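You operate a simulated robot arm through the tools that you are given. There is no shell and no other tool. Be economical: measure what you need, move in short steps, check, and stop when the job is done.

You are at the controls of a simulated two-armed robot. One attempt, no reset.

## Task
Open the grey worktop drawer, take the sponge and put it in the inside of the grey worktop drawer, then shut the drawer.

Only the result counts: the job must be done as asked and must still hold three seconds after the hand-in. Knocking over, shifting, dropping, spilling or breaking anything else fails it.

## Robot
Two 7-joint arms with two-finger parallel grippers on one trunk, on a base that drives. Base frame: it is fixed to the floor where the robot stands at the start and does not move with it; the origin is under the middle of the robot, x ahead of it, y to its left, z up. Readings come in m, rad, newtons and seconds.
The left shoulder is at the start at [0.07, 0.163, 1.145], the right one opposite. With the tool pointing down near the work surface each hand reaches from about 0.38 to 0.88 m from the robot's upright axis, wherever it stands, measured 20 degrees to its own side. Places, roughly: grey worktop drawer [0.9, 0.1, 0.7]; inside of the grey worktop drawer [1, 0.1, 0.7]; sponge [1.5, -0.75, 1]. Payload 3.43 kg a hand.
Tool frame (each hand has its own): the origin (TCP) lies between the finger pads and is the grasp point; the fingertips stand 0.034 m ahead of it; z points along the fingers, y is the line along which they close. Largest opening 0.128 m; finger width 0.024, thickness 0.012; the body of the gripper, 0.048 by 0.13 m, starts 0.096 m behind the TCP.
Orientation is that of the tool frame in the base frame, as [roll, pitch, yaw] about the fixed x, y, z axes, in that order (R = Rz(yaw) Ry(pitch) Rx(roll)). With the fingers straight down and closing along the base's y, the tool's x points along the base's -x, its y along +y and its z along -z.

## Interface
- The arms move only by the tool servo_tool. It takes "left_steps", "right_steps" or both (then of equal length, played together; a hand with none holds still); each is a list that holds one entry, the list of rows, each a list of 6 numbers: the shift along the base's x, y, z in m, then the turn, a rotation vector about the base's x, y, z in degrees. In form: [[[x, y, z, ax, ay, az], ...]]. A call has 1 to 12 rows; each row shifts and turns the commanded pose from where the row before left it. "left_grip" and "right_grip" are, for a hand that has rows, the opening in per cent of the stroke, from 0 (shut) to 100 (fully open), set as the call begins (left out, the last holds). A row lasts 0.2 s, in which the tool goes at most 0.05 m and 0.15 rad; a call with a longer step from one row to the next is refused whole, and so is a gripper value outside its range. Where a pose cannot be reached the arm comes as near as it can. A force on the tool above 40 N (or 10 N above the force at the start of the call, whichever is more), or a blocked arm, ends the call early, and 0.2 s more pass. The fingers move at their own pace (about 0.153 m/s each) and stop on an object; they squeeze with about 43 N. The grip force told is the motor's: it shows also when the fingers shut on nothing. Time passes only in rows, and 0.2 s behind the last, so rows that do not move let the fingers close. It gives the time, the measured TCP pose, the force on the tool (base axes), the opening and the grip force at its end, in the units of the frame above (readings bear some noise).
- Cameras (640 x 400 px; columns grow to the right, rows downward): "scene" is now at [0.1302, -0.0143, 1.3585]; the picture's right is [-0.16, -0.99, 0.00], its down [-0.69, 0.11, -0.72] and it looks along [0.71, -0.11, -0.70] (base axes); focal length 251 px, centre (320, 200). "left" rides on the left gripper at [0.076, 0.011, -0.16] in its tool frame; the picture's right is [-0.15, 0.99, 0.00], its down [-0.88, -0.13, -0.46] and it looks along [-0.45, -0.07, 0.89] (tool axes); focal length 234 px, centre (320, 200). "right" rides on the right gripper at [0.076, -0.011, -0.16] in its tool frame; the picture's right is [0.15, 0.99, 0.00], its down [-0.88, 0.13, -0.46] and it looks along [-0.45, 0.07, 0.89] (tool axes); focal length 234 px, centre (320, 200).
- get_image(camera): a new picture of that camera. No time passes.
- lift_body(by): slides the trunk up (or, below 0, down) by that many m; the arms and the scene camera ride with it, the base frame stays. It gives what a move gives, with no picture.
- steer(legs): drives the robot by 1 to 6 legs, each [ahead, left, turn to the left] in m, m and rad, along the robot's own axes; the way and the turn of a leg run together, so that a leg with both is an arc; at most 1.5 m and 3.142 rad a leg. The arms and the cameras ride along, it lands a little off, and it stops where it bumps. It gives what a move gives.
- turn_head(pan, tilt): turns the head with the scene camera to pan (to the left, within 1.501 rad either way) and tilt (down, from -0.506 to 1.204), counted from straight ahead of the robot. It gives what a move gives.
- pixel_to_xyz(camera, pixels): for up to 12 pixels [column, row] of the newest picture of that camera ("zoom" is the newest enlarged one), the place [x, y, z] in the base frame of the surface seen there, good to about 0.002 m. No time passes.
- close_up(camera, box): a new picture of the part [left, top, right, bottom] of that camera's present view, enlarged. No time passes.
- job_done(): hands the job in; it is judged then, once.

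Work in short steps. Measure before you move; look again where a grasp or a placing could have gone wrong, and mend it. You have 80 turns and 70 pictures in all, those below and enlarged ones among them. Open the grippers and draw the arms clear of the work before you hand the job in, unless the task says otherwise; then end with one line.

The tools are called by a JSON object that holds its "name" and its "arguments". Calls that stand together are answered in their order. servo_tool: Moves the arms, as the interface text tells. Its arguments: {"type":"object","properties":{"left_steps":{"type":"array","items":{"type":"array","items":{"type":"array","items":{"type":"number"}}}},"left_grip":{"type":"number"},"right_steps":{"type":"array","items":{"type":"array","items":{"type":"array","items":{"type":"number"}}}},"right_grip":{"type":"number"}},"required":[]} The other tools are called the same way: lift_body (by) slides the trunk up or down; steer (legs) drives the base; turn_head (pan, tilt) turns the head that bears the scene camera; get_image (camera) takes a picture; pixel_to_xyz (camera, pixels) gives the place of the surface under pixels of a picture; close_up (camera, box) takes an enlarged picture of a part of a camera's view; job_done () hands the job in.

At the start:

```text
time: 0.0
left_eef_pos: [0.6711, 0.1499, 1.02]
left_ee_rot: [3.141, 0.002, 3.14]
left_wrist_force: [-0.8, -0.7, 0.4]
left_opening: 0.1281
left_grip_force: 0.1
right_eef_pos: [0.5927, -0.3679, 1.0689]
right_ee_rot: [3.141, 0.0, -3.141]
right_wrist_force: [0.1, -0.1, -0.6]
right_opening: 0.1279
right_grip_force: 0.0
trunk travel left (down, up): [-0.625, 0.315]
robot x, y, heading: [0.001, -0.002, -0.002]
head pan, tilt: [-0.157, 0.771]
```

scene: 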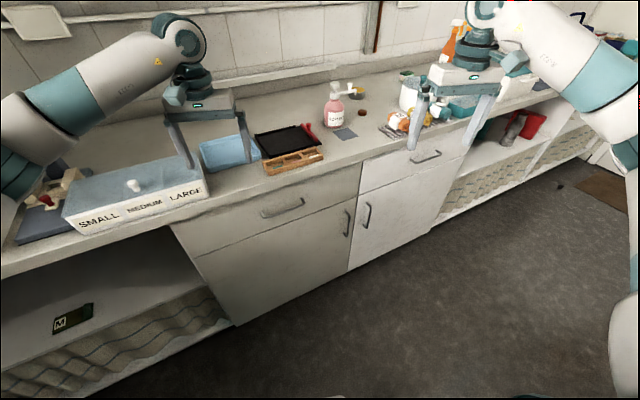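
right: 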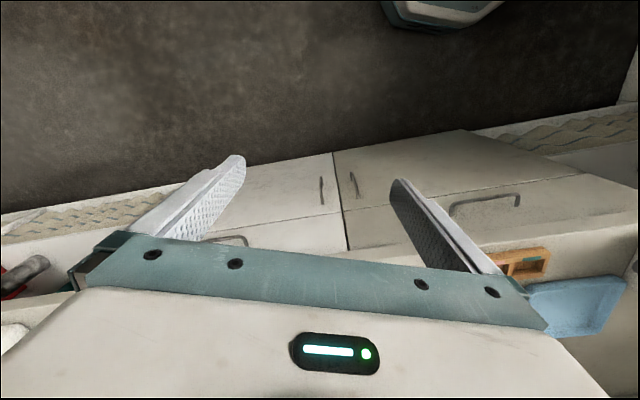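
left: 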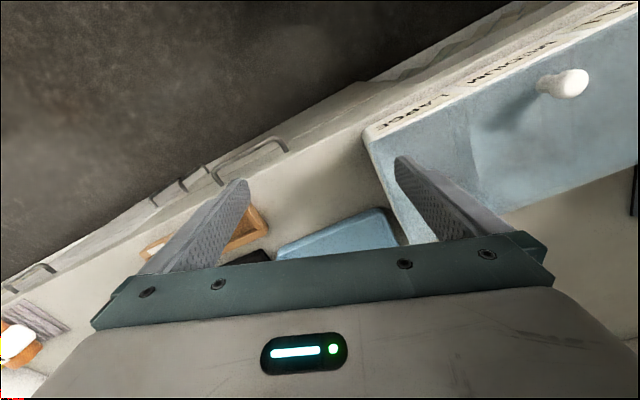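

The scene shows two drawer handles at about (283,207) and (427,157). I measure these and the surrounding surfaces, and enlarge the region where the sponge should be.

{"name": "pixel_to_xyz", "arguments": {"camera": "scene", "pixels": [[265, 215], [283, 208], [302, 203], [427, 157], [200, 256], [355, 192], [175, 230], [358, 165], [240, 215], [325, 190], [290, 165], [200, 190]]}}

{"name": "close_up", "arguments": {"camera": "scene", "box": [320, 0, 640, 200]}}

{"name": "turn_head", "arguments": {"pan": -0.5, "tilt": 0.5}}

{"name": "get_image", "arguments": {"camera": "scene"}}

```text
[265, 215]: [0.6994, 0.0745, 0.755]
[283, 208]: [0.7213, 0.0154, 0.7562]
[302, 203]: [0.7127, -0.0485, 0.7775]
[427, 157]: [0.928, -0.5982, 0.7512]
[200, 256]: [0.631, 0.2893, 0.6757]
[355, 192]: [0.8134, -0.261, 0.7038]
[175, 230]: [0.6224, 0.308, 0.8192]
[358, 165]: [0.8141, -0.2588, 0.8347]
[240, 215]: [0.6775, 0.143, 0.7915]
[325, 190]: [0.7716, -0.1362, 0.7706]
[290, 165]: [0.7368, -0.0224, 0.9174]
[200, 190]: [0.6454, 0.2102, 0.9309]
```

```text
2.00 times, centred on (480, 100) of scene
```

zoom: 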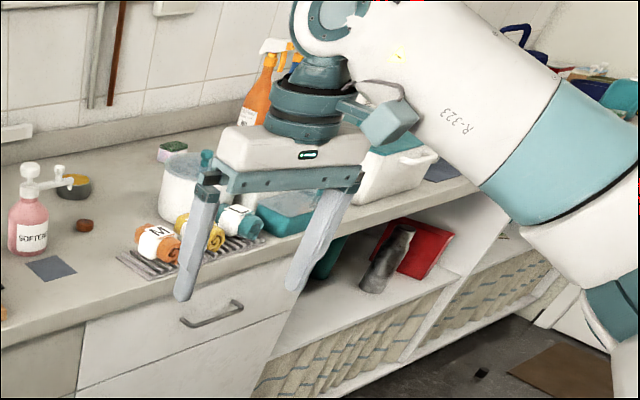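

```text
time: 0.8
left_eef_pos: [0.6703, 0.149, 1.0185]
left_ee_rot: [-3.141, 0.0, -3.141]
left_wrist_force: [0.4, 0.1, 0.4]
left_opening: 0.1281
left_grip_force: 0.0
right_eef_pos: [0.5931, -0.3681, 1.0698]
right_ee_rot: [3.14, 0.0, -3.141]
right_wrist_force: [0.5, 0.3, -0.8]
right_opening: 0.1282
right_grip_force: 0.0
trunk travel left (down, up): [-0.625, 0.315]
robot x, y, heading: [0.0024, -0.0015, -0.001]
head pan, tilt: [-0.499, 0.499]
```

```text
65 pictures are left
```

scene: 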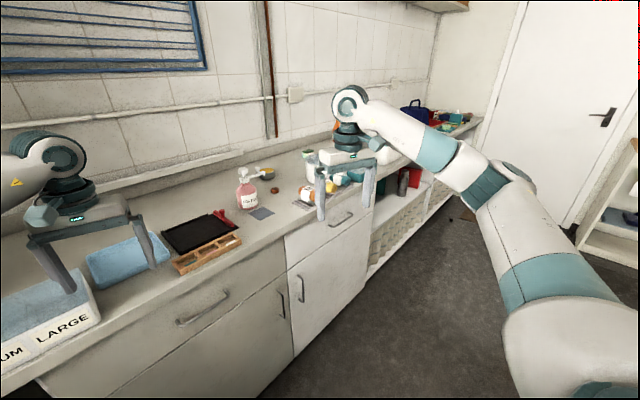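

The left drawer (handle near (0.71,0.01,0.76)) matches the grey drawer; the counter runs at about 19° to base. The green-topped object near (307,153) may be the sponge, so I look closer there.

{"name": "close_up", "arguments": {"camera": "scene", "box": [230, 120, 390, 220]}}

{"name": "pixel_to_xyz", "arguments": {"camera": "scene", "pixels": [[307, 152], [308, 157], [310, 170], [420, 110], [455, 120], [268, 172], [177, 321], [202, 309], [228, 292], [190, 314], [285, 240], [290, 265]]}}

```text
4.00 times, centred on (310, 170) of scene
```

zoom: 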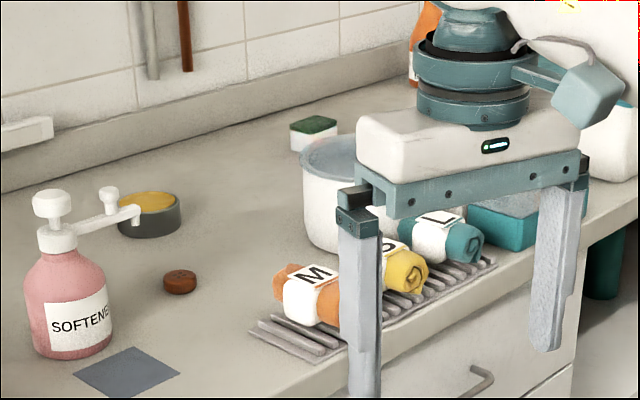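

```text
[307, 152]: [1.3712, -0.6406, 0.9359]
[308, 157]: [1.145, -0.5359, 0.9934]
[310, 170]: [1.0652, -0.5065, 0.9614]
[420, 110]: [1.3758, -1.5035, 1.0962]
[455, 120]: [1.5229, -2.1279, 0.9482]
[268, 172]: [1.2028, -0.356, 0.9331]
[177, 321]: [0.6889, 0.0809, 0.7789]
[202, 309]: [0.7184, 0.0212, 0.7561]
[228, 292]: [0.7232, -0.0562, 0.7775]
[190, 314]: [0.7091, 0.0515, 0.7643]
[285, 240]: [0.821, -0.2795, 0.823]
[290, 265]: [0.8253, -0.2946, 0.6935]
```

The green-and-white block at about (1.37,-0.64,0.936) is the likely sponge. I raise the trunk for clearance and square up to the counter (heading ≈ +0.327), then look again.

{"name": "lift_body", "arguments": {"by": 0.15}}

{"name": "steer", "arguments": {"legs": [[0, 0, 0.327], [0, -0.8, 0]]}}

{"name": "turn_head", "arguments": {"pan": -0.1, "tilt": 0.6}}

{"name": "get_image", "arguments": {"camera": "scene"}}

```text
time: 2.6
left_eef_pos: [0.6715, 0.1486, 1.1682]
left_ee_rot: [-3.141, 0.001, 3.141]
left_wrist_force: [1.1, -0.7, 0.2]
left_opening: 0.1279
left_grip_force: 0.0
right_eef_pos: [0.5925, -0.3676, 1.2206]
right_ee_rot: [3.141, 0.0, 3.14]
right_wrist_force: [-0.4, -0.6, -0.2]
right_opening: 0.1279
right_grip_force: 0.0
trunk travel left (down, up): [-0.775, 0.165]
robot x, y, heading: [-0.0033, -0.0024, -0.002]
head pan, tilt: [-0.499, 0.499]
```

```text
time: 8.0
left_eef_pos: [0.852, -0.3977, 1.1688]
left_ee_rot: [3.14, 0.001, -2.795]
left_wrist_force: [0.1, -0.5, -0.7]
left_opening: 0.1279
left_grip_force: 0.1
right_eef_pos: [0.9524, -0.9118, 1.2185]
right_ee_rot: [-3.141, 0.0, -2.799]
right_wrist_force: [-0.4, -0.2, -0.3]
right_opening: 0.1279
right_grip_force: 0.1
trunk travel left (down, up): [-0.775, 0.165]
robot x, y, heading: [0.2696, -0.7662, 0.349]
head pan, tilt: [-0.499, 0.499]
```

```text
time: 8.8
left_eef_pos: [0.8519, -0.3995, 1.1679]
left_ee_rot: [3.141, -0.001, -2.798]
left_wrist_force: [0.1, -0.1, 0.6]
left_opening: 0.1279
left_grip_force: 0.1
right_eef_pos: [0.9518, -0.9122, 1.2208]
right_ee_rot: [-3.141, -0.001, -2.798]
right_wrist_force: [0.0, 0.2, -0.1]
right_opening: 0.1281
right_grip_force: 0.0
trunk travel left (down, up): [-0.775, 0.165]
robot x, y, heading: [0.2725, -0.7637, 0.341]
head pan, tilt: [-0.099, 0.6]
```

```text
63 pictures are left
```

scene: 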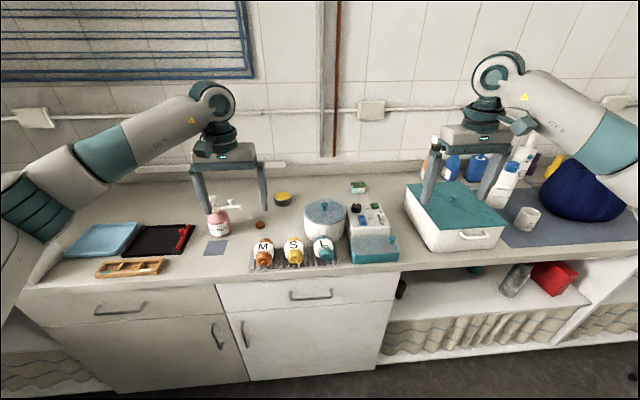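

The small green/white block sits at (358,187). I enlarge it and measure it plus its neighbours.

{"name": "close_up", "arguments": {"camera": "scene", "box": [270, 160, 430, 260]}}

{"name": "pixel_to_xyz", "arguments": {"camera": "scene", "pixels": [[358, 185], [358, 191], [352, 186], [365, 185], [325, 205], [340, 205], [362, 208], [378, 212], [430, 190], [325, 165], [283, 196], [375, 185]]}}

```text
4.00 times, centred on (350, 210) of scene
```

zoom: 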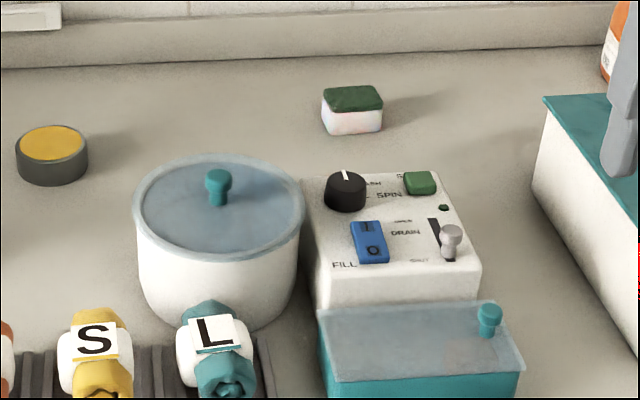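

```text
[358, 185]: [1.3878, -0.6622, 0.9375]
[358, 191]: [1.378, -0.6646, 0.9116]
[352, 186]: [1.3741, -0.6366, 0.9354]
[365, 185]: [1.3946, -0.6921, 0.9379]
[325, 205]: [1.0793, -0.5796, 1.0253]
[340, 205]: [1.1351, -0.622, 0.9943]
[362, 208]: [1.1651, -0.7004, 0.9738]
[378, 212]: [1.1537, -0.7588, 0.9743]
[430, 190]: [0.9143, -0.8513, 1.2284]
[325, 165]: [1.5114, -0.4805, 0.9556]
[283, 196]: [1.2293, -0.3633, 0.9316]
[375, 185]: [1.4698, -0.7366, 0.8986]
```

The block is a scourer sponge, roughly 6 cm wide with its top at z≈0.937. I measure its top corners in the zoom and check heights of tall things ahead of the hands.

{"name": "pixel_to_xyz", "arguments": {"camera": "zoom", "pixels": [[326, 92], [332, 108], [380, 103], [374, 88], [330, 130], [378, 130], [215, 172], [345, 175], [420, 176], [352, 97]]}}

{"name": "pixel_to_xyz", "arguments": {"camera": "scene", "pixels": [[214, 197], [236, 206], [435, 143], [452, 165], [420, 200], [470, 225], [475, 165], [528, 140]]}}

```text
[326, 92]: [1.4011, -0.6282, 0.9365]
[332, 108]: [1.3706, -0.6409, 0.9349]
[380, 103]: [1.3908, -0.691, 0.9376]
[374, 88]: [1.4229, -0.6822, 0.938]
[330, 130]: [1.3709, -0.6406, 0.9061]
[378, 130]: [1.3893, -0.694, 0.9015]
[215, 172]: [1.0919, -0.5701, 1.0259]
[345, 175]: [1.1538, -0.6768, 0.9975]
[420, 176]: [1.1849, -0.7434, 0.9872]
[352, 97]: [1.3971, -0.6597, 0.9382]
```

```text
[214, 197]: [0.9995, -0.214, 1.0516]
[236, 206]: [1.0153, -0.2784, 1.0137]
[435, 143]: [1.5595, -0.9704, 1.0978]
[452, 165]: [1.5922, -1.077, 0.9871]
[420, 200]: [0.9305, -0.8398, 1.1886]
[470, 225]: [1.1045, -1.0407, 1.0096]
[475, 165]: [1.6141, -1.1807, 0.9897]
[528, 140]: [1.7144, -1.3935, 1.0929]
```

Sponge centre is (1.397,-0.661), long side parallel to the counter, so the present gripper yaw suits. Bottle tops (≤1.05) are below the hands; I drive ahead 0.30 m in two legs.

{"name": "steer", "arguments": {"legs": [[0.15, 0, 0], [0.15, 0, 0]]}}

{"name": "get_image", "arguments": {"camera": "scene"}}

```text
time: 11.2
left_eef_pos: [1.1315, -0.2969, 1.1688]
left_ee_rot: [-3.141, 0.001, -2.796]
left_wrist_force: [-0.5, 0.4, 0.3]
left_opening: 0.128
left_grip_force: 0.1
right_eef_pos: [1.2329, -0.811, 1.2212]
right_ee_rot: [-3.141, 0.001, -2.798]
right_wrist_force: [-0.2, -0.3, -0.3]
right_opening: 0.1279
right_grip_force: 0.0
trunk travel left (down, up): [-0.775, 0.165]
robot x, y, heading: [0.5537, -0.6657, 0.341]
head pan, tilt: [-0.099, 0.6]
```

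```text
61 pictures are left
```

scene: 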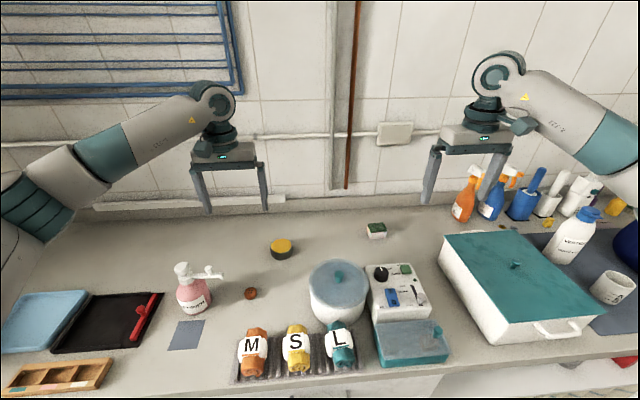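

The robot is close, and the sponge is at (376,230) with a clear path. I move the right hand over it at height.

{"name": "servo_tool", "arguments": {"right_steps": [[[0.0273, 0.025, 0, 0, 0, 0], [0.0273, 0.025, 0, 0, 0, 0], [0.0273, 0.025, 0, 0, 0, 0], [0.0273, 0.025, 0, 0, 0, 0], [0.0273, 0.025, 0, 0, 0, 0], [0.0273, 0.025, 0, 0, 0, 0], [0, 0, -0.04, 0, 0, 0], [0, 0, -0.04, 0, 0, 0], [0, 0, -0.03, 0, 0, 0]]], "right_grip": 100}}

{"name": "get_image", "arguments": {"camera": "right"}}

{"name": "get_image", "arguments": {"camera": "scene"}}

```text
time: 13.2
left_eef_pos: [1.1326, -0.2963, 1.1671]
left_ee_rot: [-3.14, 0.0, -2.796]
left_wrist_force: [0.1, 0.8, 0.2]
left_opening: 0.1278
left_grip_force: 0.1
right_eef_pos: [1.3984, -0.658, 1.1096]
right_ee_rot: [3.14, -0.001, -2.796]
right_wrist_force: [0.4, 0.1, 0.0]
right_opening: 0.1278
right_grip_force: 0.0
trunk travel left (down, up): [-0.775, 0.165]
robot x, y, heading: [0.5515, -0.6677, 0.343]
head pan, tilt: [-0.099, 0.6]
```

```text
60 pictures are left
```

right: 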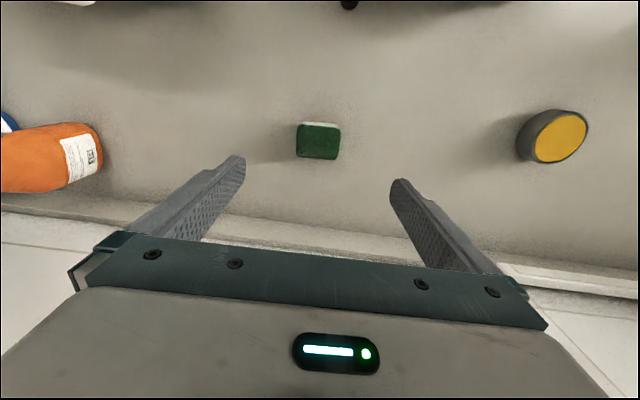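

```text
59 pictures are left
```

scene: 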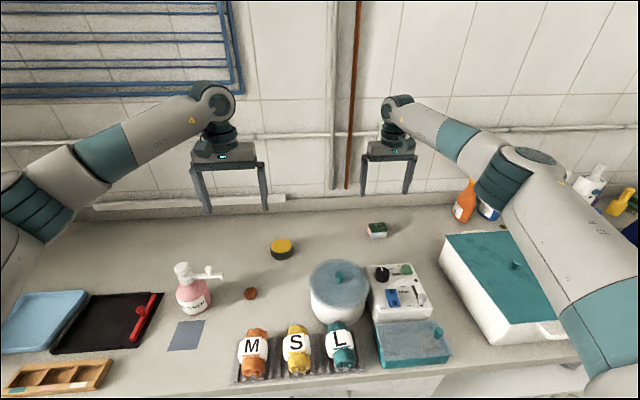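

The hand reached (1.398,-0.658). I remeasure the sponge now that the base has moved.

{"name": "pixel_to_xyz", "arguments": {"camera": "right", "pixels": [[301, 128], [337, 131], [337, 155], [300, 153], [319, 142]]}}

{"name": "pixel_to_xyz", "arguments": {"camera": "scene", "pixels": [[376, 226], [370, 226], [384, 225]]}}

```text
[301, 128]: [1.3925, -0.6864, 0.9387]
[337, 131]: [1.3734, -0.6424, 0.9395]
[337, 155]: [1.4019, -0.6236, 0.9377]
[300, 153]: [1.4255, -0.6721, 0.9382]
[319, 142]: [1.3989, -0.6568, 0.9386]
```

```text
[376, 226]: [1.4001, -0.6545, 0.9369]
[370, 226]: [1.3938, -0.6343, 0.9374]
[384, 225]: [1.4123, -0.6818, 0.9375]
```

Sponge centre (1.398,-0.657), right under the TCP. I descend to TCP z≈0.941 (tips ~8 mm above the counter).

{"name": "servo_tool", "arguments": {"right_steps": [[[0, 0, -0.035, 0, 0, 0], [0, 0, -0.035, 0, 0, 0], [0, 0, -0.035, 0, 0, 0], [0, 0, -0.035, 0, 0, 0], [0, 0, -0.028, 0, 0, 0], [0, 0, 0, 0, 0, 0]]]}}

{"name": "get_image", "arguments": {"camera": "right"}}

```text
time: 14.6
left_eef_pos: [1.1324, -0.2962, 1.1685]
left_ee_rot: [3.141, 0.002, -2.797]
left_wrist_force: [-0.1, 0.1, 0.0]
left_opening: 0.128
left_grip_force: 0.0
right_eef_pos: [1.3982, -0.6588, 0.9423]
right_ee_rot: [-3.14, 0.003, -2.797]
right_wrist_force: [-0.8, 0.5, -0.1]
right_opening: 0.1279
right_grip_force: 0.1
trunk travel left (down, up): [-0.775, 0.165]
robot x, y, heading: [0.5509, -0.6634, 0.355]
head pan, tilt: [-0.099, 0.6]
```

```text
58 pictures are left
```

right: 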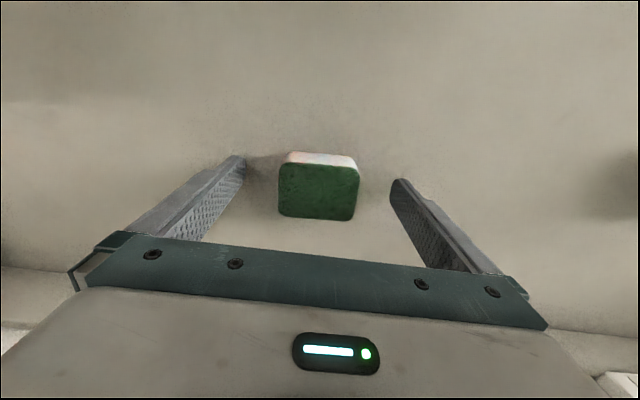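

The sponge lies centred between the fingers; I close.

{"name": "servo_tool", "arguments": {"right_steps": [[[0, 0, 0, 0, 0, 0], [0, 0, 0, 0, 0, 0], [0, 0, 0, 0, 0, 0], [0, 0, 0, 0, 0, 0]]], "right_grip": 0}}

{"name": "servo_tool", "arguments": {"right_steps": [[[0, 0, 0.03, 0, 0, 0], [0, 0, 0.04, 0, 0, 0], [0, 0, 0.05, 0, 0, 0], [0, 0, 0.05, 0, 0, 0], [0, 0, 0.05, 0, 0, 0], [0, 0, 0.04, 0, 0, 0]]]}}

{"name": "get_image", "arguments": {"camera": "right"}}

```text
time: 15.6
left_eef_pos: [1.1344, -0.2968, 1.1693]
left_ee_rot: [3.141, 0.003, -2.796]
left_wrist_force: [-0.5, -1.1, 0.3]
left_opening: 0.128
left_grip_force: 0.1
right_eef_pos: [1.3973, -0.6581, 0.9419]
right_ee_rot: [3.141, 0.0, -2.795]
right_wrist_force: [-0.9, -0.3, -0.3]
right_opening: 0.0603
right_grip_force: 43.0
trunk travel left (down, up): [-0.775, 0.165]
robot x, y, heading: [0.5499, -0.6649, 0.347]
head pan, tilt: [-0.099, 0.6]
```

```text
time: 17.0
left_eef_pos: [1.1317, -0.2972, 1.1687]
left_ee_rot: [-3.141, 0.0, -2.797]
left_wrist_force: [0.2, 0.7, -0.7]
left_opening: 0.128
left_grip_force: 0.0
right_eef_pos: [1.3977, -0.657, 1.1987]
right_ee_rot: [3.141, -0.001, -2.797]
right_wrist_force: [-0.5, -0.1, -0.3]
right_opening: 0.0602
right_grip_force: 43.0
trunk travel left (down, up): [-0.775, 0.165]
robot x, y, heading: [0.5518, -0.6654, 0.346]
head pan, tilt: [-0.099, 0.6]
```

```text
57 pictures are left
```

right: 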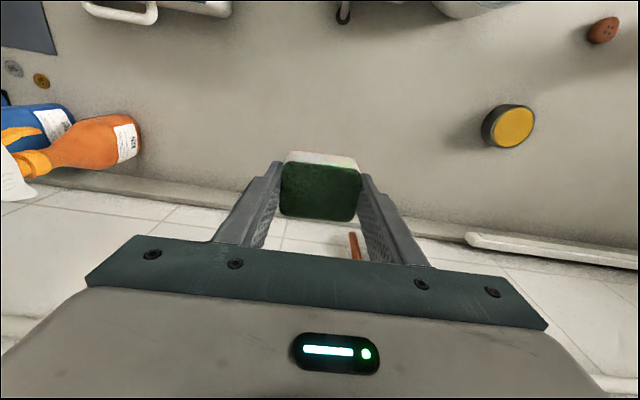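

Sponge held (opening 0.060, 43 N). Now I back off from the counter, then drive left to stand before the grey drawer.

{"name": "steer", "arguments": {"legs": [[-0.41, 0, 0], [0, 0.557, -0.02]]}}

{"name": "turn_head", "arguments": {"pan": 0.0, "tilt": 0.75}}

{"name": "get_image", "arguments": {"camera": "scene"}}

```text
time: 22.2
left_eef_pos: [0.5774, 0.0808, 1.1691]
left_ee_rot: [-3.141, -0.001, -2.808]
left_wrist_force: [-0.5, -0.5, -0.5]
left_opening: 0.128
left_grip_force: 0.0
right_eef_pos: [0.8386, -0.2835, 1.1987]
right_ee_rot: [-3.141, 0.0, -2.809]
right_wrist_force: [-0.6, -0.6, -0.4]
right_opening: 0.0605
right_grip_force: 42.7
trunk travel left (down, up): [-0.775, 0.165]
robot x, y, heading: [-0.0132, -0.2777, 0.332]
head pan, tilt: [-0.099, 0.6]
```

```text
time: 22.9
left_eef_pos: [0.5764, 0.081, 1.1684]
left_ee_rot: [3.141, 0.0, -2.807]
left_wrist_force: [-0.7, -0.8, 0.6]
left_opening: 0.128
left_grip_force: 0.2
right_eef_pos: [0.837, -0.282, 1.1988]
right_ee_rot: [-3.142, 0.0, -2.808]
right_wrist_force: [0.0, 0.2, -0.7]
right_opening: 0.0602
right_grip_force: 42.9
trunk travel left (down, up): [-0.775, 0.165]
robot x, y, heading: [-0.0017, -0.2788, 0.335]
head pan, tilt: [0.0, 0.75]
```

```text
56 pictures are left
```

scene: 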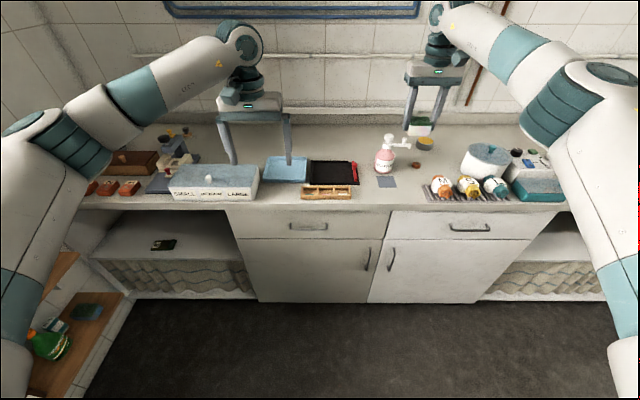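

The drawer handle is at (308,226). I pull the right hand (with sponge) back out of the way and enlarge the handle.

{"name": "servo_tool", "arguments": {"right_steps": [[[-0.0323, -0.0289, 0, 0, 0, 0], [-0.0323, -0.0289, 0, 0, 0, 0], [-0.0323, -0.0289, 0, 0, 0, 0], [-0.0323, -0.0289, 0, 0, 0, 0], [-0.0323, -0.0289, 0, 0, 0, 0], [-0.0323, -0.0289, 0, 0, 0, 0]]]}}

{"name": "lift_body", "arguments": {"by": -0.1}}

{"name": "close_up", "arguments": {"camera": "scene", "box": [220, 170, 412, 290]}}

```text
time: 24.4
left_eef_pos: [0.5761, 0.0792, 1.1699]
left_ee_rot: [3.141, 0.002, -2.81]
left_wrist_force: [-0.1, -0.1, -0.2]
left_opening: 0.1282
left_grip_force: 0.1
right_eef_pos: [0.6414, -0.4562, 1.1978]
right_ee_rot: [3.14, 0.001, -2.808]
right_wrist_force: [-0.3, -0.3, 0.6]
right_opening: 0.0602
right_grip_force: 43.3
trunk travel left (down, up): [-0.775, 0.165]
robot x, y, heading: [-0.0061, -0.28, 0.333]
head pan, tilt: [0.0, 0.75]
```

```text
time: 25.7
left_eef_pos: [0.5754, 0.0816, 1.0685]
left_ee_rot: [-3.141, -0.001, -2.808]
left_wrist_force: [0.3, -0.2, 0.3]
left_opening: 0.1279
left_grip_force: 0.0
right_eef_pos: [0.6427, -0.4551, 1.0986]
right_ee_rot: [3.14, 0.0, -2.809]
right_wrist_force: [0.0, 0.3, -0.3]
right_opening: 0.0607
right_grip_force: 42.9
trunk travel left (down, up): [-0.675, 0.265]
robot x, y, heading: [-0.009, -0.2791, 0.331]
head pan, tilt: [0.0, 0.75]
```

```text
3.33 times, centred on (316, 230) of scene
```

zoom: 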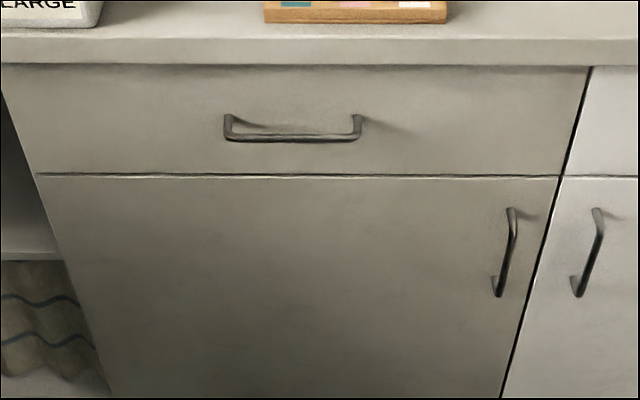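

{"name": "pixel_to_xyz", "arguments": {"camera": "zoom", "pixels": [[229, 136], [245, 138], [270, 139], [295, 139], [320, 138], [352, 136], [229, 118], [357, 118], [270, 160], [320, 120], [290, 50], [290, 72]]}}

```text
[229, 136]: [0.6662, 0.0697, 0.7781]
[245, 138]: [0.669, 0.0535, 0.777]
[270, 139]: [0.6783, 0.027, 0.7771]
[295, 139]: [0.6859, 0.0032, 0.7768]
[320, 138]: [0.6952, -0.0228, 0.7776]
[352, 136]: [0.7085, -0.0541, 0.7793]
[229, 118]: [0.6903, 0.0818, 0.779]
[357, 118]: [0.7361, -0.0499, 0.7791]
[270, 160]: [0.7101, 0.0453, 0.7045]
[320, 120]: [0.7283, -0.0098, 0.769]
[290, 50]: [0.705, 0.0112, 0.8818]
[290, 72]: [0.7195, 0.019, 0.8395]
```

Bar: front surface from (0.666,0.070) to (0.709,-0.054), z 0.777, standing 3.6 cm off the face. I turn the left hand to point horizontally into the counter (−90° about the robot's left axis), half-opening the fingers.

{"name": "servo_tool", "arguments": {"left_steps": [[[0, -0.0075, -0.012, 2.67, -7.74, 0], [0, -0.0075, -0.012, 2.67, -7.74, 0], [0, -0.0075, -0.012, 2.67, -7.74, 0], [0, -0.0075, -0.012, 2.67, -7.74, 0], [0, -0.0075, -0.012, 2.67, -7.74, 0], [0, -0.0075, -0.012, 2.67, -7.74, 0], [0, -0.0075, -0.012, 2.67, -7.74, 0], [0, -0.0075, -0.012, 2.67, -7.74, 0], [0, -0.0075, -0.012, 2.67, -7.74, 0], [0, -0.0075, -0.012, 2.67, -7.74, 0], [0, -0.0075, -0.012, 2.67, -7.74, 0]]], "left_grip": 50}}

{"name": "get_image", "arguments": {"camera": "scene"}}

```text
time: 28.1
left_eef_pos: [0.5793, -0.0615, 0.9757]
left_ee_rot: [2.812, 1.565, -3.122]
left_wrist_force: [1.0, -0.9, -0.1]
left_opening: 0.0639
left_grip_force: 0.1
left hand out of reach, approached as far as the arm can: row 9, 10, 11
right_eef_pos: [0.6425, -0.4574, 1.0962]
right_ee_rot: [3.138, -0.002, -2.807]
right_wrist_force: [0.0, -1.0, -0.1]
right_opening: 0.0606
right_grip_force: 43.0
trunk travel left (down, up): [-0.675, 0.265]
robot x, y, heading: [-0.0077, -0.2825, 0.337]
head pan, tilt: [0.0, 0.75]
```

```text
54 pictures are left
```

scene: 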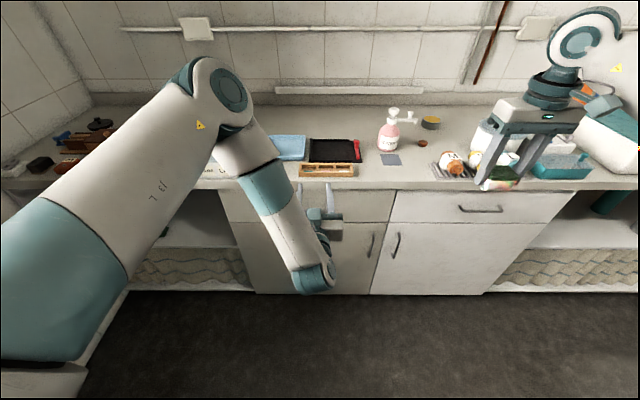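

The wrist is folded too close to the trunk here, so I back the base 0.2 m to give the arm room, then correct the pose.

{"name": "steer", "arguments": {"legs": [[-0.2, 0, 0]]}}

{"name": "servo_tool", "arguments": {"left_steps": [[[0.0378, 0.0129, 0, 0, 0, 0], [0.0378, 0.0129, 0, 0, 0, 0], [0.0378, 0.0129, 0, 0, 0, 0], [0.0378, 0.0129, 0, 0, 0, 0], [0, 0, 0, 0, 0, 0]]]}}

```text
time: 29.7
left_eef_pos: [0.3845, -0.1211, 0.9734]
left_ee_rot: [-3.051, 1.563, -2.693]
left_wrist_force: [0.2, 0.3, -0.1]
left_opening: 0.0638
left_grip_force: 0.1
right_eef_pos: [0.4515, -0.5154, 1.098]
right_ee_rot: [-3.14, 0.0, -2.8]
right_wrist_force: [-0.3, -0.2, -0.4]
right_opening: 0.0605
right_grip_force: 43.4
trunk travel left (down, up): [-0.675, 0.265]
robot x, y, heading: [-0.2013, -0.35, 0.345]
head pan, tilt: [0.0, 0.75]
```

```text
time: 30.9
left_eef_pos: [0.5383, -0.1006, 0.997]
left_ee_rot: [-3.101, 1.558, -2.735]
left_wrist_force: [-0.5, 0.1, 0.8]
left_opening: 0.0637
left_grip_force: 0.2
left hand out of reach, approached as far as the arm can: row 1, 2, 3, 4
right_eef_pos: [0.4515, -0.5157, 1.0974]
right_ee_rot: [3.141, -0.001, -2.796]
right_wrist_force: [0.3, 0.9, 0.1]
right_opening: 0.0604
right_grip_force: 43.0
trunk travel left (down, up): [-0.675, 0.265]
robot x, y, heading: [-0.2008, -0.3463, 0.346]
head pan, tilt: [0.0, 0.75]
```

Still short of the commanded place; I look at the arm's configuration.

{"name": "get_image", "arguments": {"camera": "scene"}}

```text
53 pictures are left
```

scene: 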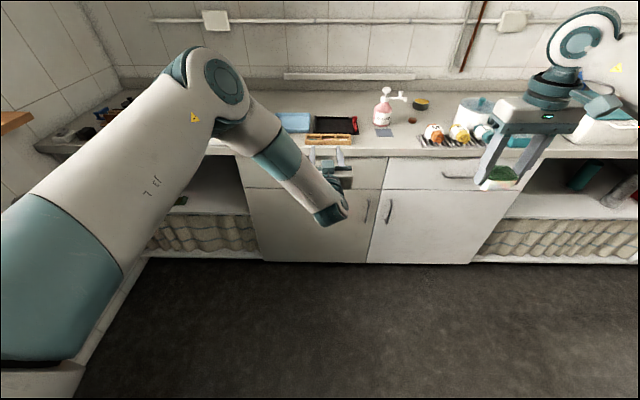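

The forearm hangs almost vertical, so the wrist is at its limit; a lower trunk should let the arm point forward. I check where the left elbow sits before lowering.

{"name": "pixel_to_xyz", "arguments": {"camera": "scene", "pixels": [[225, 80], [245, 100], [200, 50], [240, 140], [330, 205], [150, 180], [590, 40], [560, 100], [625, 60]]}}

```text
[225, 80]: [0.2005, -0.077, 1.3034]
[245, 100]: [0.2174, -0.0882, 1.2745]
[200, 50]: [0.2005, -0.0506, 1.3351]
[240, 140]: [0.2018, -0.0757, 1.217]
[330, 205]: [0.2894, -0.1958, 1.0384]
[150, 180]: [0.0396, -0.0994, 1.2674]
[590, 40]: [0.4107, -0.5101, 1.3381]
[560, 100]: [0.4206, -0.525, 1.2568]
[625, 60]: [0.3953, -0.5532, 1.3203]
```

The elbow is well clear of the counter (x≈0.2). I lower the trunk 0.28 m and push the left hand forward a bit.

{"name": "lift_body", "arguments": {"by": -0.28}}

{"name": "servo_tool", "arguments": {"left_steps": [[[0, 0, 0.04, 0, 0, 0], [0, 0, 0.04, 0, 0, 0], [0, 0, 0.03, 0, 0, 0], [0, 0, 0.0, 0, 0, 0]]]}}

{"name": "get_image", "arguments": {"camera": "scene"}}

```text
time: 33.7
left_eef_pos: [0.5381, -0.1001, 0.7174]
left_ee_rot: [-3.083, 1.559, -2.715]
left_wrist_force: [0.0, 0.5, 0.2]
left_opening: 0.0642
left_grip_force: 0.1
right_eef_pos: [0.4514, -0.5154, 0.8182]
right_ee_rot: [3.141, 0.002, -2.798]
right_wrist_force: [0.3, 0.2, -0.5]
right_opening: 0.0606
right_grip_force: 42.9
trunk travel left (down, up): [-0.395, 0.545]
robot x, y, heading: [-0.2042, -0.3486, 0.349]
head pan, tilt: [0.0, 0.75]
```

```text
time: 34.7
left_eef_pos: [0.5419, -0.0975, 0.8288]
left_ee_rot: [-3.113, 1.556, -2.746]
left_wrist_force: [-0.2, -0.5, 0.9]
left_opening: 0.0638
left_grip_force: 0.0
right_eef_pos: [0.4519, -0.5162, 0.8184]
right_ee_rot: [-3.141, 0.0, -2.798]
right_wrist_force: [0.2, -0.4, 0.5]
right_opening: 0.0605
right_grip_force: 42.5
trunk travel left (down, up): [-0.395, 0.545]
robot x, y, heading: [-0.203, -0.3503, 0.342]
head pan, tilt: [0.0, 0.75]
```

```text
52 pictures are left
```

scene: 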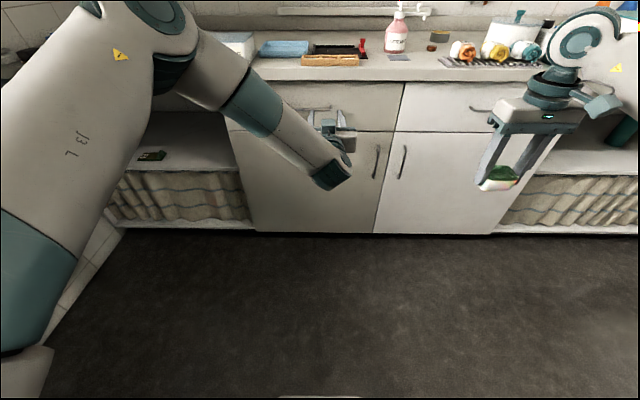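

Now the hand is in reach at (0.542,-0.098,0.829). I roll it +90° about the forward axis so the fingers close vertically, drifting toward the pre-grasp.

{"name": "servo_tool", "arguments": {"left_steps": [[[0.001, 0.008, -0.002, 7.74, 2.64, 0], [0.001, 0.008, -0.002, 7.74, 2.64, 0], [0.001, 0.008, -0.002, 7.74, 2.64, 0], [0.001, 0.008, -0.002, 7.74, 2.64, 0], [0.001, 0.008, -0.002, 7.74, 2.64, 0], [0.001, 0.008, -0.002, 7.74, 2.64, 0], [0.001, 0.008, -0.002, 7.74, 2.64, 0], [0.001, 0.008, -0.002, 7.74, 2.64, 0], [0.001, 0.008, -0.002, 7.74, 2.64, 0], [0.001, 0.008, -0.002, 7.74, 2.64, 0], [0.001, 0.008, -0.002, 7.74, 2.64, 0]]]}}

{"name": "get_image", "arguments": {"camera": "scene"}}

```text
time: 37.1
left_eef_pos: [0.5536, -0.056, 0.832]
left_ee_rot: [1.54, 0.001, 1.922]
left_wrist_force: [0.1, -0.1, 0.5]
left_opening: 0.0639
left_grip_force: 0.1
left hand out of reach, approached as far as the arm can: row 7, 8, 9, 10, 11
right_eef_pos: [0.4528, -0.5158, 0.8171]
right_ee_rot: [3.141, 0.0, -2.798]
right_wrist_force: [-0.1, 0.0, -0.1]
right_opening: 0.0604
right_grip_force: 43.3
trunk travel left (down, up): [-0.395, 0.545]
robot x, y, heading: [-0.2021, -0.3474, 0.342]
head pan, tilt: [0.0, 0.75]
```

```text
51 pictures are left
```

scene: 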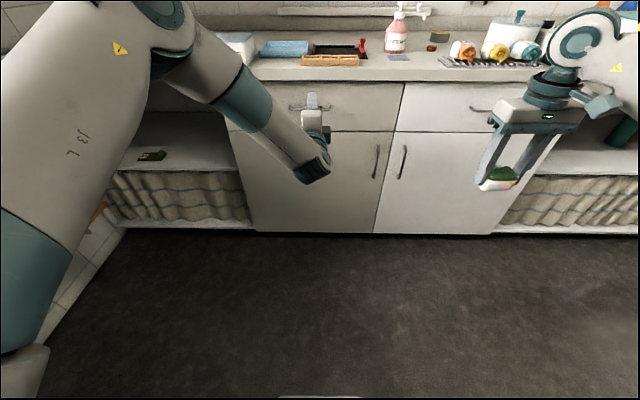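

Orientation is right (fingers forward, closing vertically), and the line forward meets the bar near its middle. I lower the trunk 0.055 to bring the hand to z≈0.777.

{"name": "lift_body", "arguments": {"by": -0.055}}

{"name": "servo_tool", "arguments": {"left_steps": [[[0.02, 0.007, 0, 0, 0, -0.6], [0.02, 0.007, 0, 0, 0, -0.6], [0, 0, 0, 0, 0, 0]]]}}

{"name": "get_image", "arguments": {"camera": "scene"}}

{"name": "get_image", "arguments": {"camera": "left"}}

```text
time: 38.1
left_eef_pos: [0.5522, -0.0558, 0.7776]
left_ee_rot: [1.539, 0.002, 1.921]
left_wrist_force: [0.2, 0.2, 0.7]
left_opening: 0.064
left_grip_force: 0.1
right_eef_pos: [0.4523, -0.5148, 0.7622]
right_ee_rot: [3.141, -0.001, -2.798]
right_wrist_force: [-0.6, -0.2, 0.2]
right_opening: 0.0607
right_grip_force: 42.4
trunk travel left (down, up): [-0.34, 0.6]
robot x, y, heading: [-0.2022, -0.3497, 0.346]
head pan, tilt: [0.0, 0.75]
```

```text
time: 38.9
left_eef_pos: [0.5937, -0.0509, 0.7833]
left_ee_rot: [1.547, 0.003, 1.907]
left_wrist_force: [-0.6, -0.8, 0.5]
left_opening: 0.0639
left_grip_force: 0.1
left hand out of reach, approached as far as the arm can: row 1, 2
right_eef_pos: [0.4523, -0.5146, 0.7626]
right_ee_rot: [3.141, -0.001, -2.798]
right_wrist_force: [-0.1, 0.3, 0.3]
right_opening: 0.0605
right_grip_force: 43.0
trunk travel left (down, up): [-0.34, 0.6]
robot x, y, heading: [-0.2031, -0.3458, 0.345]
head pan, tilt: [0.0, 0.75]
```

```text
50 pictures are left
```

scene: 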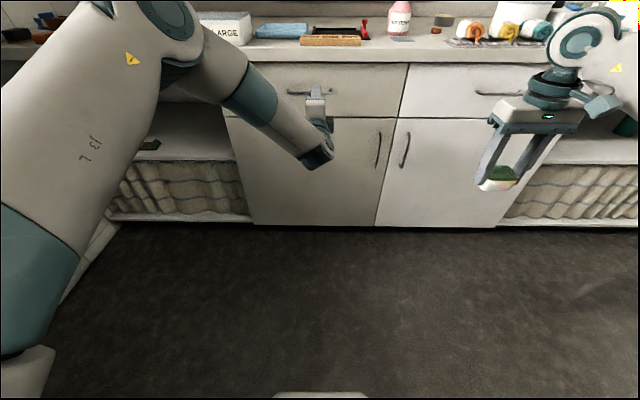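

```text
49 pictures are left
```

left: 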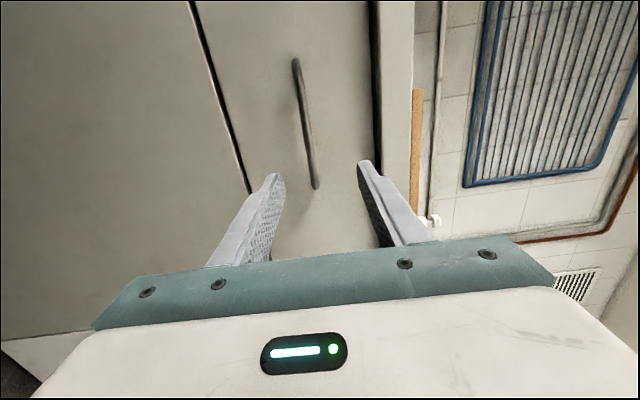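

The bar lies between the fingers in the left view, bar end at (317,187) a few cm past the grip line. I lower 6 mm and drive the base ahead 0.09 m to bring the bar between the pads.

{"name": "lift_body", "arguments": {"by": -0.006}}

{"name": "steer", "arguments": {"legs": [[0.09, 0, -0.015]]}}

{"name": "get_image", "arguments": {"camera": "left"}}

{"name": "close_up", "arguments": {"camera": "scene", "box": [240, 50, 400, 150]}}

```text
time: 39.4
left_eef_pos: [0.5937, -0.0507, 0.7774]
left_ee_rot: [1.544, 0.004, 1.909]
left_wrist_force: [-0.4, -0.1, -0.5]
left_opening: 0.0639
left_grip_force: 0.0
right_eef_pos: [0.4516, -0.5151, 0.7567]
right_ee_rot: [-3.141, -0.001, -2.798]
right_wrist_force: [-0.7, -0.2, -0.4]
right_opening: 0.0605
right_grip_force: 43.3
trunk travel left (down, up): [-0.334, 0.606]
robot x, y, heading: [-0.2007, -0.3492, 0.339]
head pan, tilt: [0.0, 0.75]
```

```text
time: 40.5
left_eef_pos: [0.6852, -0.0333, 0.776]
left_ee_rot: [1.545, 0.003, 1.895]
left_wrist_force: [0.3, 0.1, -0.2]
left_opening: 0.064
left_grip_force: 0.0
right_eef_pos: [0.536, -0.4945, 0.7557]
right_ee_rot: [-3.141, -0.002, -2.81]
right_wrist_force: [0.3, 0.7, -0.6]
right_opening: 0.0607
right_grip_force: 43.3
trunk travel left (down, up): [-0.334, 0.606]
robot x, y, heading: [-0.1147, -0.3152, 0.329]
head pan, tilt: [0.0, 0.75]
```

```text
48 pictures are left
```

left: 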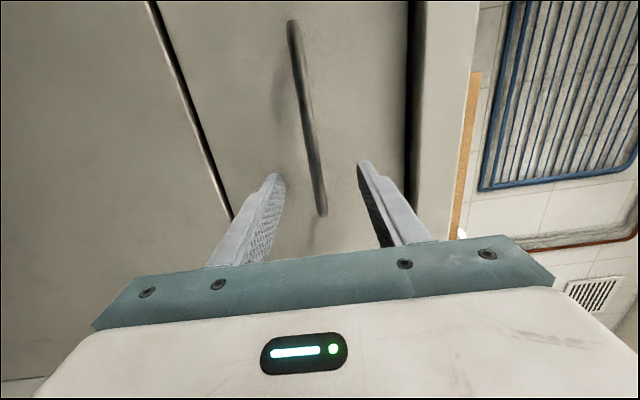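

```text
4.00 times, centred on (320, 100) of scene
```

zoom: 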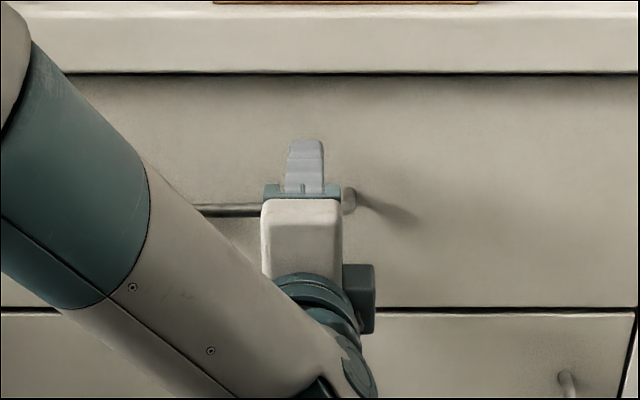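

TCP f≈0.637 with the bar between the fingers, about 2.7 cm from its right post. I close the left gripper.

{"name": "servo_tool", "arguments": {"left_steps": [[[0, 0, 0, 0, 0, 0], [0, 0, 0, 0, 0, 0], [0, 0, 0, 0, 0, 0], [0, 0, 0, 0, 0, 0]]], "left_grip": 0}}

{"name": "get_image", "arguments": {"camera": "left"}}

```text
time: 41.5
left_eef_pos: [0.6842, -0.0317, 0.7749]
left_ee_rot: [1.55, 0.001, 1.894]
left_wrist_force: [-8.4, -0.7, -12.7]
left_opening: 0.0098
left_grip_force: 43.4
right_eef_pos: [0.5365, -0.4947, 0.755]
right_ee_rot: [-3.141, 0.001, -2.812]
right_wrist_force: [0.6, -0.2, 0.2]
right_opening: 0.0607
right_grip_force: 43.1
trunk travel left (down, up): [-0.334, 0.606]
robot x, y, heading: [-0.1118, -0.3192, 0.328]
head pan, tilt: [0.0, 0.75]
```

```text
46 pictures are left
```

left: 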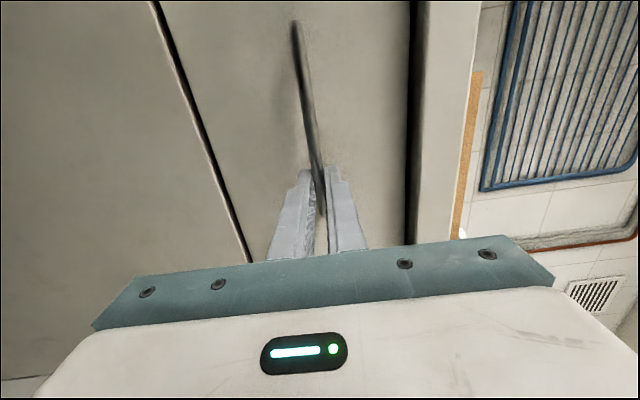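

Bar gripped (opening 9.8 mm). I pull by driving the base straight back 0.12 m.

{"name": "steer", "arguments": {"legs": [[-0.12, 0, 0]]}}

{"name": "get_image", "arguments": {"camera": "scene"}}

```text
time: 42.8
left_eef_pos: [0.5729, -0.0705, 0.7746]
left_ee_rot: [1.55, 0.003, 1.895]
left_wrist_force: [-6.8, 16.8, -16.6]
left_opening: 0.0098
left_grip_force: 43.1
right_eef_pos: [0.4247, -0.5336, 0.7549]
right_ee_rot: [-3.139, -0.001, -2.815]
right_wrist_force: [-0.3, -0.5, -0.1]
right_opening: 0.0603
right_grip_force: 42.9
trunk travel left (down, up): [-0.334, 0.606]
robot x, y, heading: [-0.2282, -0.3571, 0.321]
head pan, tilt: [0.0, 0.75]
```

```text
45 pictures are left
```

scene: 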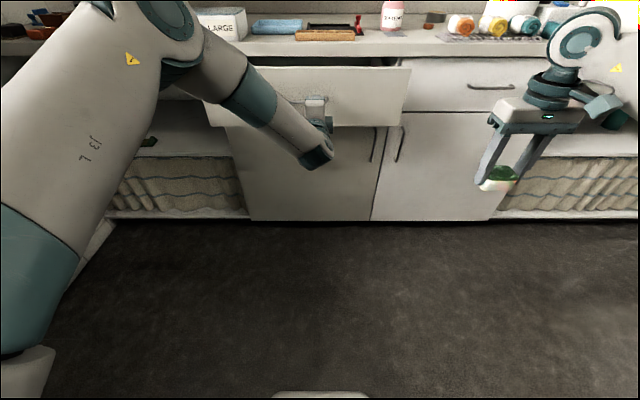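

The drawer is following. I pull another 0.15 m, keeping the heading at ~0.327.

{"name": "steer", "arguments": {"legs": [[-0.15, 0, 0.005]]}}

{"name": "get_image", "arguments": {"camera": "scene"}}

```text
time: 44.1
left_eef_pos: [0.4334, -0.1189, 0.7737]
left_ee_rot: [1.55, 0.002, 1.894]
left_wrist_force: [1.9, -7.3, -9.0]
left_opening: 0.0097
left_grip_force: 43.8
right_eef_pos: [0.2857, -0.5804, 0.756]
right_ee_rot: [3.14, -0.001, -2.813]
right_wrist_force: [0.2, -0.3, 0.4]
right_opening: 0.0602
right_grip_force: 43.3
trunk travel left (down, up): [-0.334, 0.606]
robot x, y, heading: [-0.364, -0.4019, 0.33]
head pan, tilt: [0.0, 0.75]
```

```text
44 pictures are left
```

scene: 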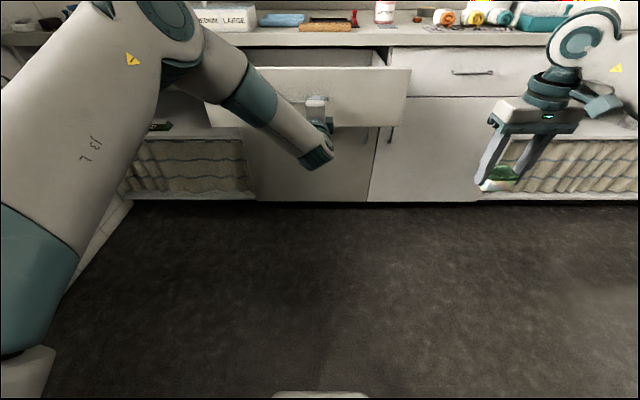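

Drawer is out ~0.27 m. I release the handle, back the hand off it, then raise the trunk to look in.

{"name": "servo_tool", "arguments": {"left_steps": [[[0, 0, 0, 0, 0, 0], [0, 0, 0, 0, 0, 0], [0, 0, 0, 0, 0, 0]]], "left_grip": 50}}

{"name": "steer", "arguments": {"legs": [[-0.1, 0, 0]]}}

{"name": "lift_body", "arguments": {"by": 0.38}}

{"name": "get_image", "arguments": {"camera": "scene"}}

```text
time: 44.9
left_eef_pos: [0.4331, -0.1182, 0.7763]
left_ee_rot: [1.549, 0.002, 1.897]
left_wrist_force: [0.4, -0.6, -0.5]
left_opening: 0.0639
left_grip_force: 0.0
right_eef_pos: [0.2847, -0.5797, 0.7564]
right_ee_rot: [3.141, 0.0, -2.813]
right_wrist_force: [0.4, 0.8, -0.2]
right_opening: 0.0602
right_grip_force: 43.6
trunk travel left (down, up): [-0.334, 0.606]
robot x, y, heading: [-0.3628, -0.4038, 0.328]
head pan, tilt: [0.0, 0.75]
```

```text
time: 46.1
left_eef_pos: [0.336, -0.147, 0.778]
left_ee_rot: [1.547, 0.0, 1.898]
left_wrist_force: [0.5, 0.4, 0.7]
left_opening: 0.0639
left_grip_force: 0.1
right_eef_pos: [0.1896, -0.6119, 0.7573]
right_ee_rot: [-3.141, 0.002, -2.81]
right_wrist_force: [0.2, 0.4, 0.8]
right_opening: 0.0602
right_grip_force: 43.3
trunk travel left (down, up): [-0.334, 0.606]
robot x, y, heading: [-0.4617, -0.4351, 0.34]
head pan, tilt: [0.0, 0.75]
```

```text
time: 49.8
left_eef_pos: [0.3369, -0.149, 1.1558]
left_ee_rot: [1.549, 0.001, 1.899]
left_wrist_force: [0.1, 0.0, 0.2]
left_opening: 0.0639
left_grip_force: 0.0
right_eef_pos: [0.1906, -0.6105, 1.1356]
right_ee_rot: [-3.141, 0.001, -2.811]
right_wrist_force: [-0.4, -0.1, -0.2]
right_opening: 0.0606
right_grip_force: 42.7
trunk travel left (down, up): [-0.714, 0.226]
robot x, y, heading: [-0.4608, -0.4358, 0.336]
head pan, tilt: [0.0, 0.75]
```

```text
43 pictures are left
```

scene: 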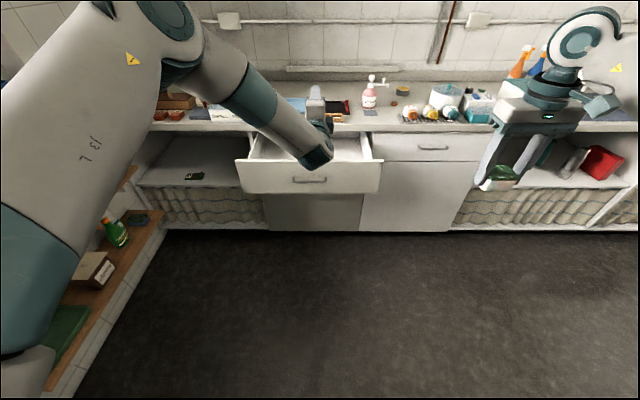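

The drawer stays open. I measure its front panel and inside.

{"name": "close_up", "arguments": {"camera": "scene", "box": [230, 110, 390, 210]}}

{"name": "pixel_to_xyz", "arguments": {"camera": "scene", "pixels": [[240, 163], [379, 162], [345, 160], [345, 150], [350, 140], [372, 150], [310, 180], [365, 153], [260, 150], [300, 161]]}}

```text
4.00 times, centred on (310, 160) of scene
```

zoom: 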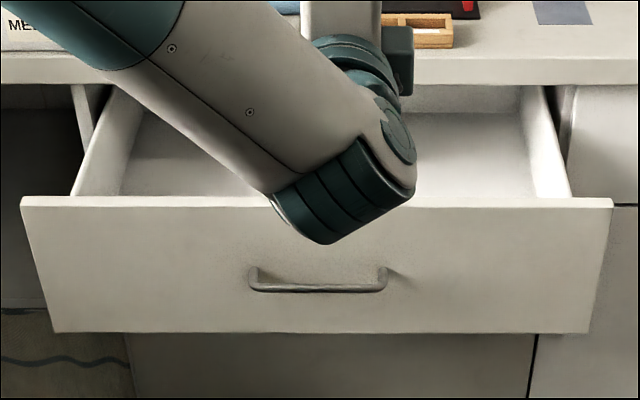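

```text
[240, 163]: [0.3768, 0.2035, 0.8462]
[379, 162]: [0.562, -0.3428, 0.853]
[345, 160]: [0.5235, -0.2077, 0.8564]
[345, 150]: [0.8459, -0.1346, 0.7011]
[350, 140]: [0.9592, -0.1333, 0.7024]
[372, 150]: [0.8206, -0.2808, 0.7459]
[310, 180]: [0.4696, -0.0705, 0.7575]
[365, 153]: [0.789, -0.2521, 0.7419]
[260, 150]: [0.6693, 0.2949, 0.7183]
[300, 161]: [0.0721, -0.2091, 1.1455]
```

Inside floor z≈0.701, front panel top z≈0.856 at f≈0.43. I drive left and ahead so the right hand can reach the right-hand half of the drawer with the left arm out of the way.

{"name": "steer", "arguments": {"legs": [[0, 0.163, -0.008], [0.357, 0, 0]]}}

{"name": "get_image", "arguments": {"camera": "scene"}}

```text
time: 53.0
left_eef_pos: [0.6181, 0.1061, 1.1569]
left_ee_rot: [1.549, 0.001, 1.89]
left_wrist_force: [-0.3, 0.5, 1.1]
left_opening: 0.064
left_grip_force: 0.1
right_eef_pos: [0.4672, -0.3544, 1.1371]
right_ee_rot: [3.141, 0.0, -2.82]
right_wrist_force: [-0.1, -0.3, -1.1]
right_opening: 0.0606
right_grip_force: 42.7
trunk travel left (down, up): [-0.714, 0.226]
robot x, y, heading: [-0.1797, -0.1699, 0.323]
head pan, tilt: [0.0, 0.75]
```

```text
41 pictures are left
```

scene: 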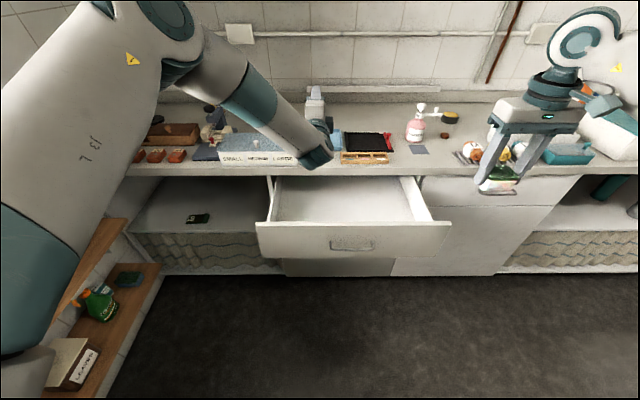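

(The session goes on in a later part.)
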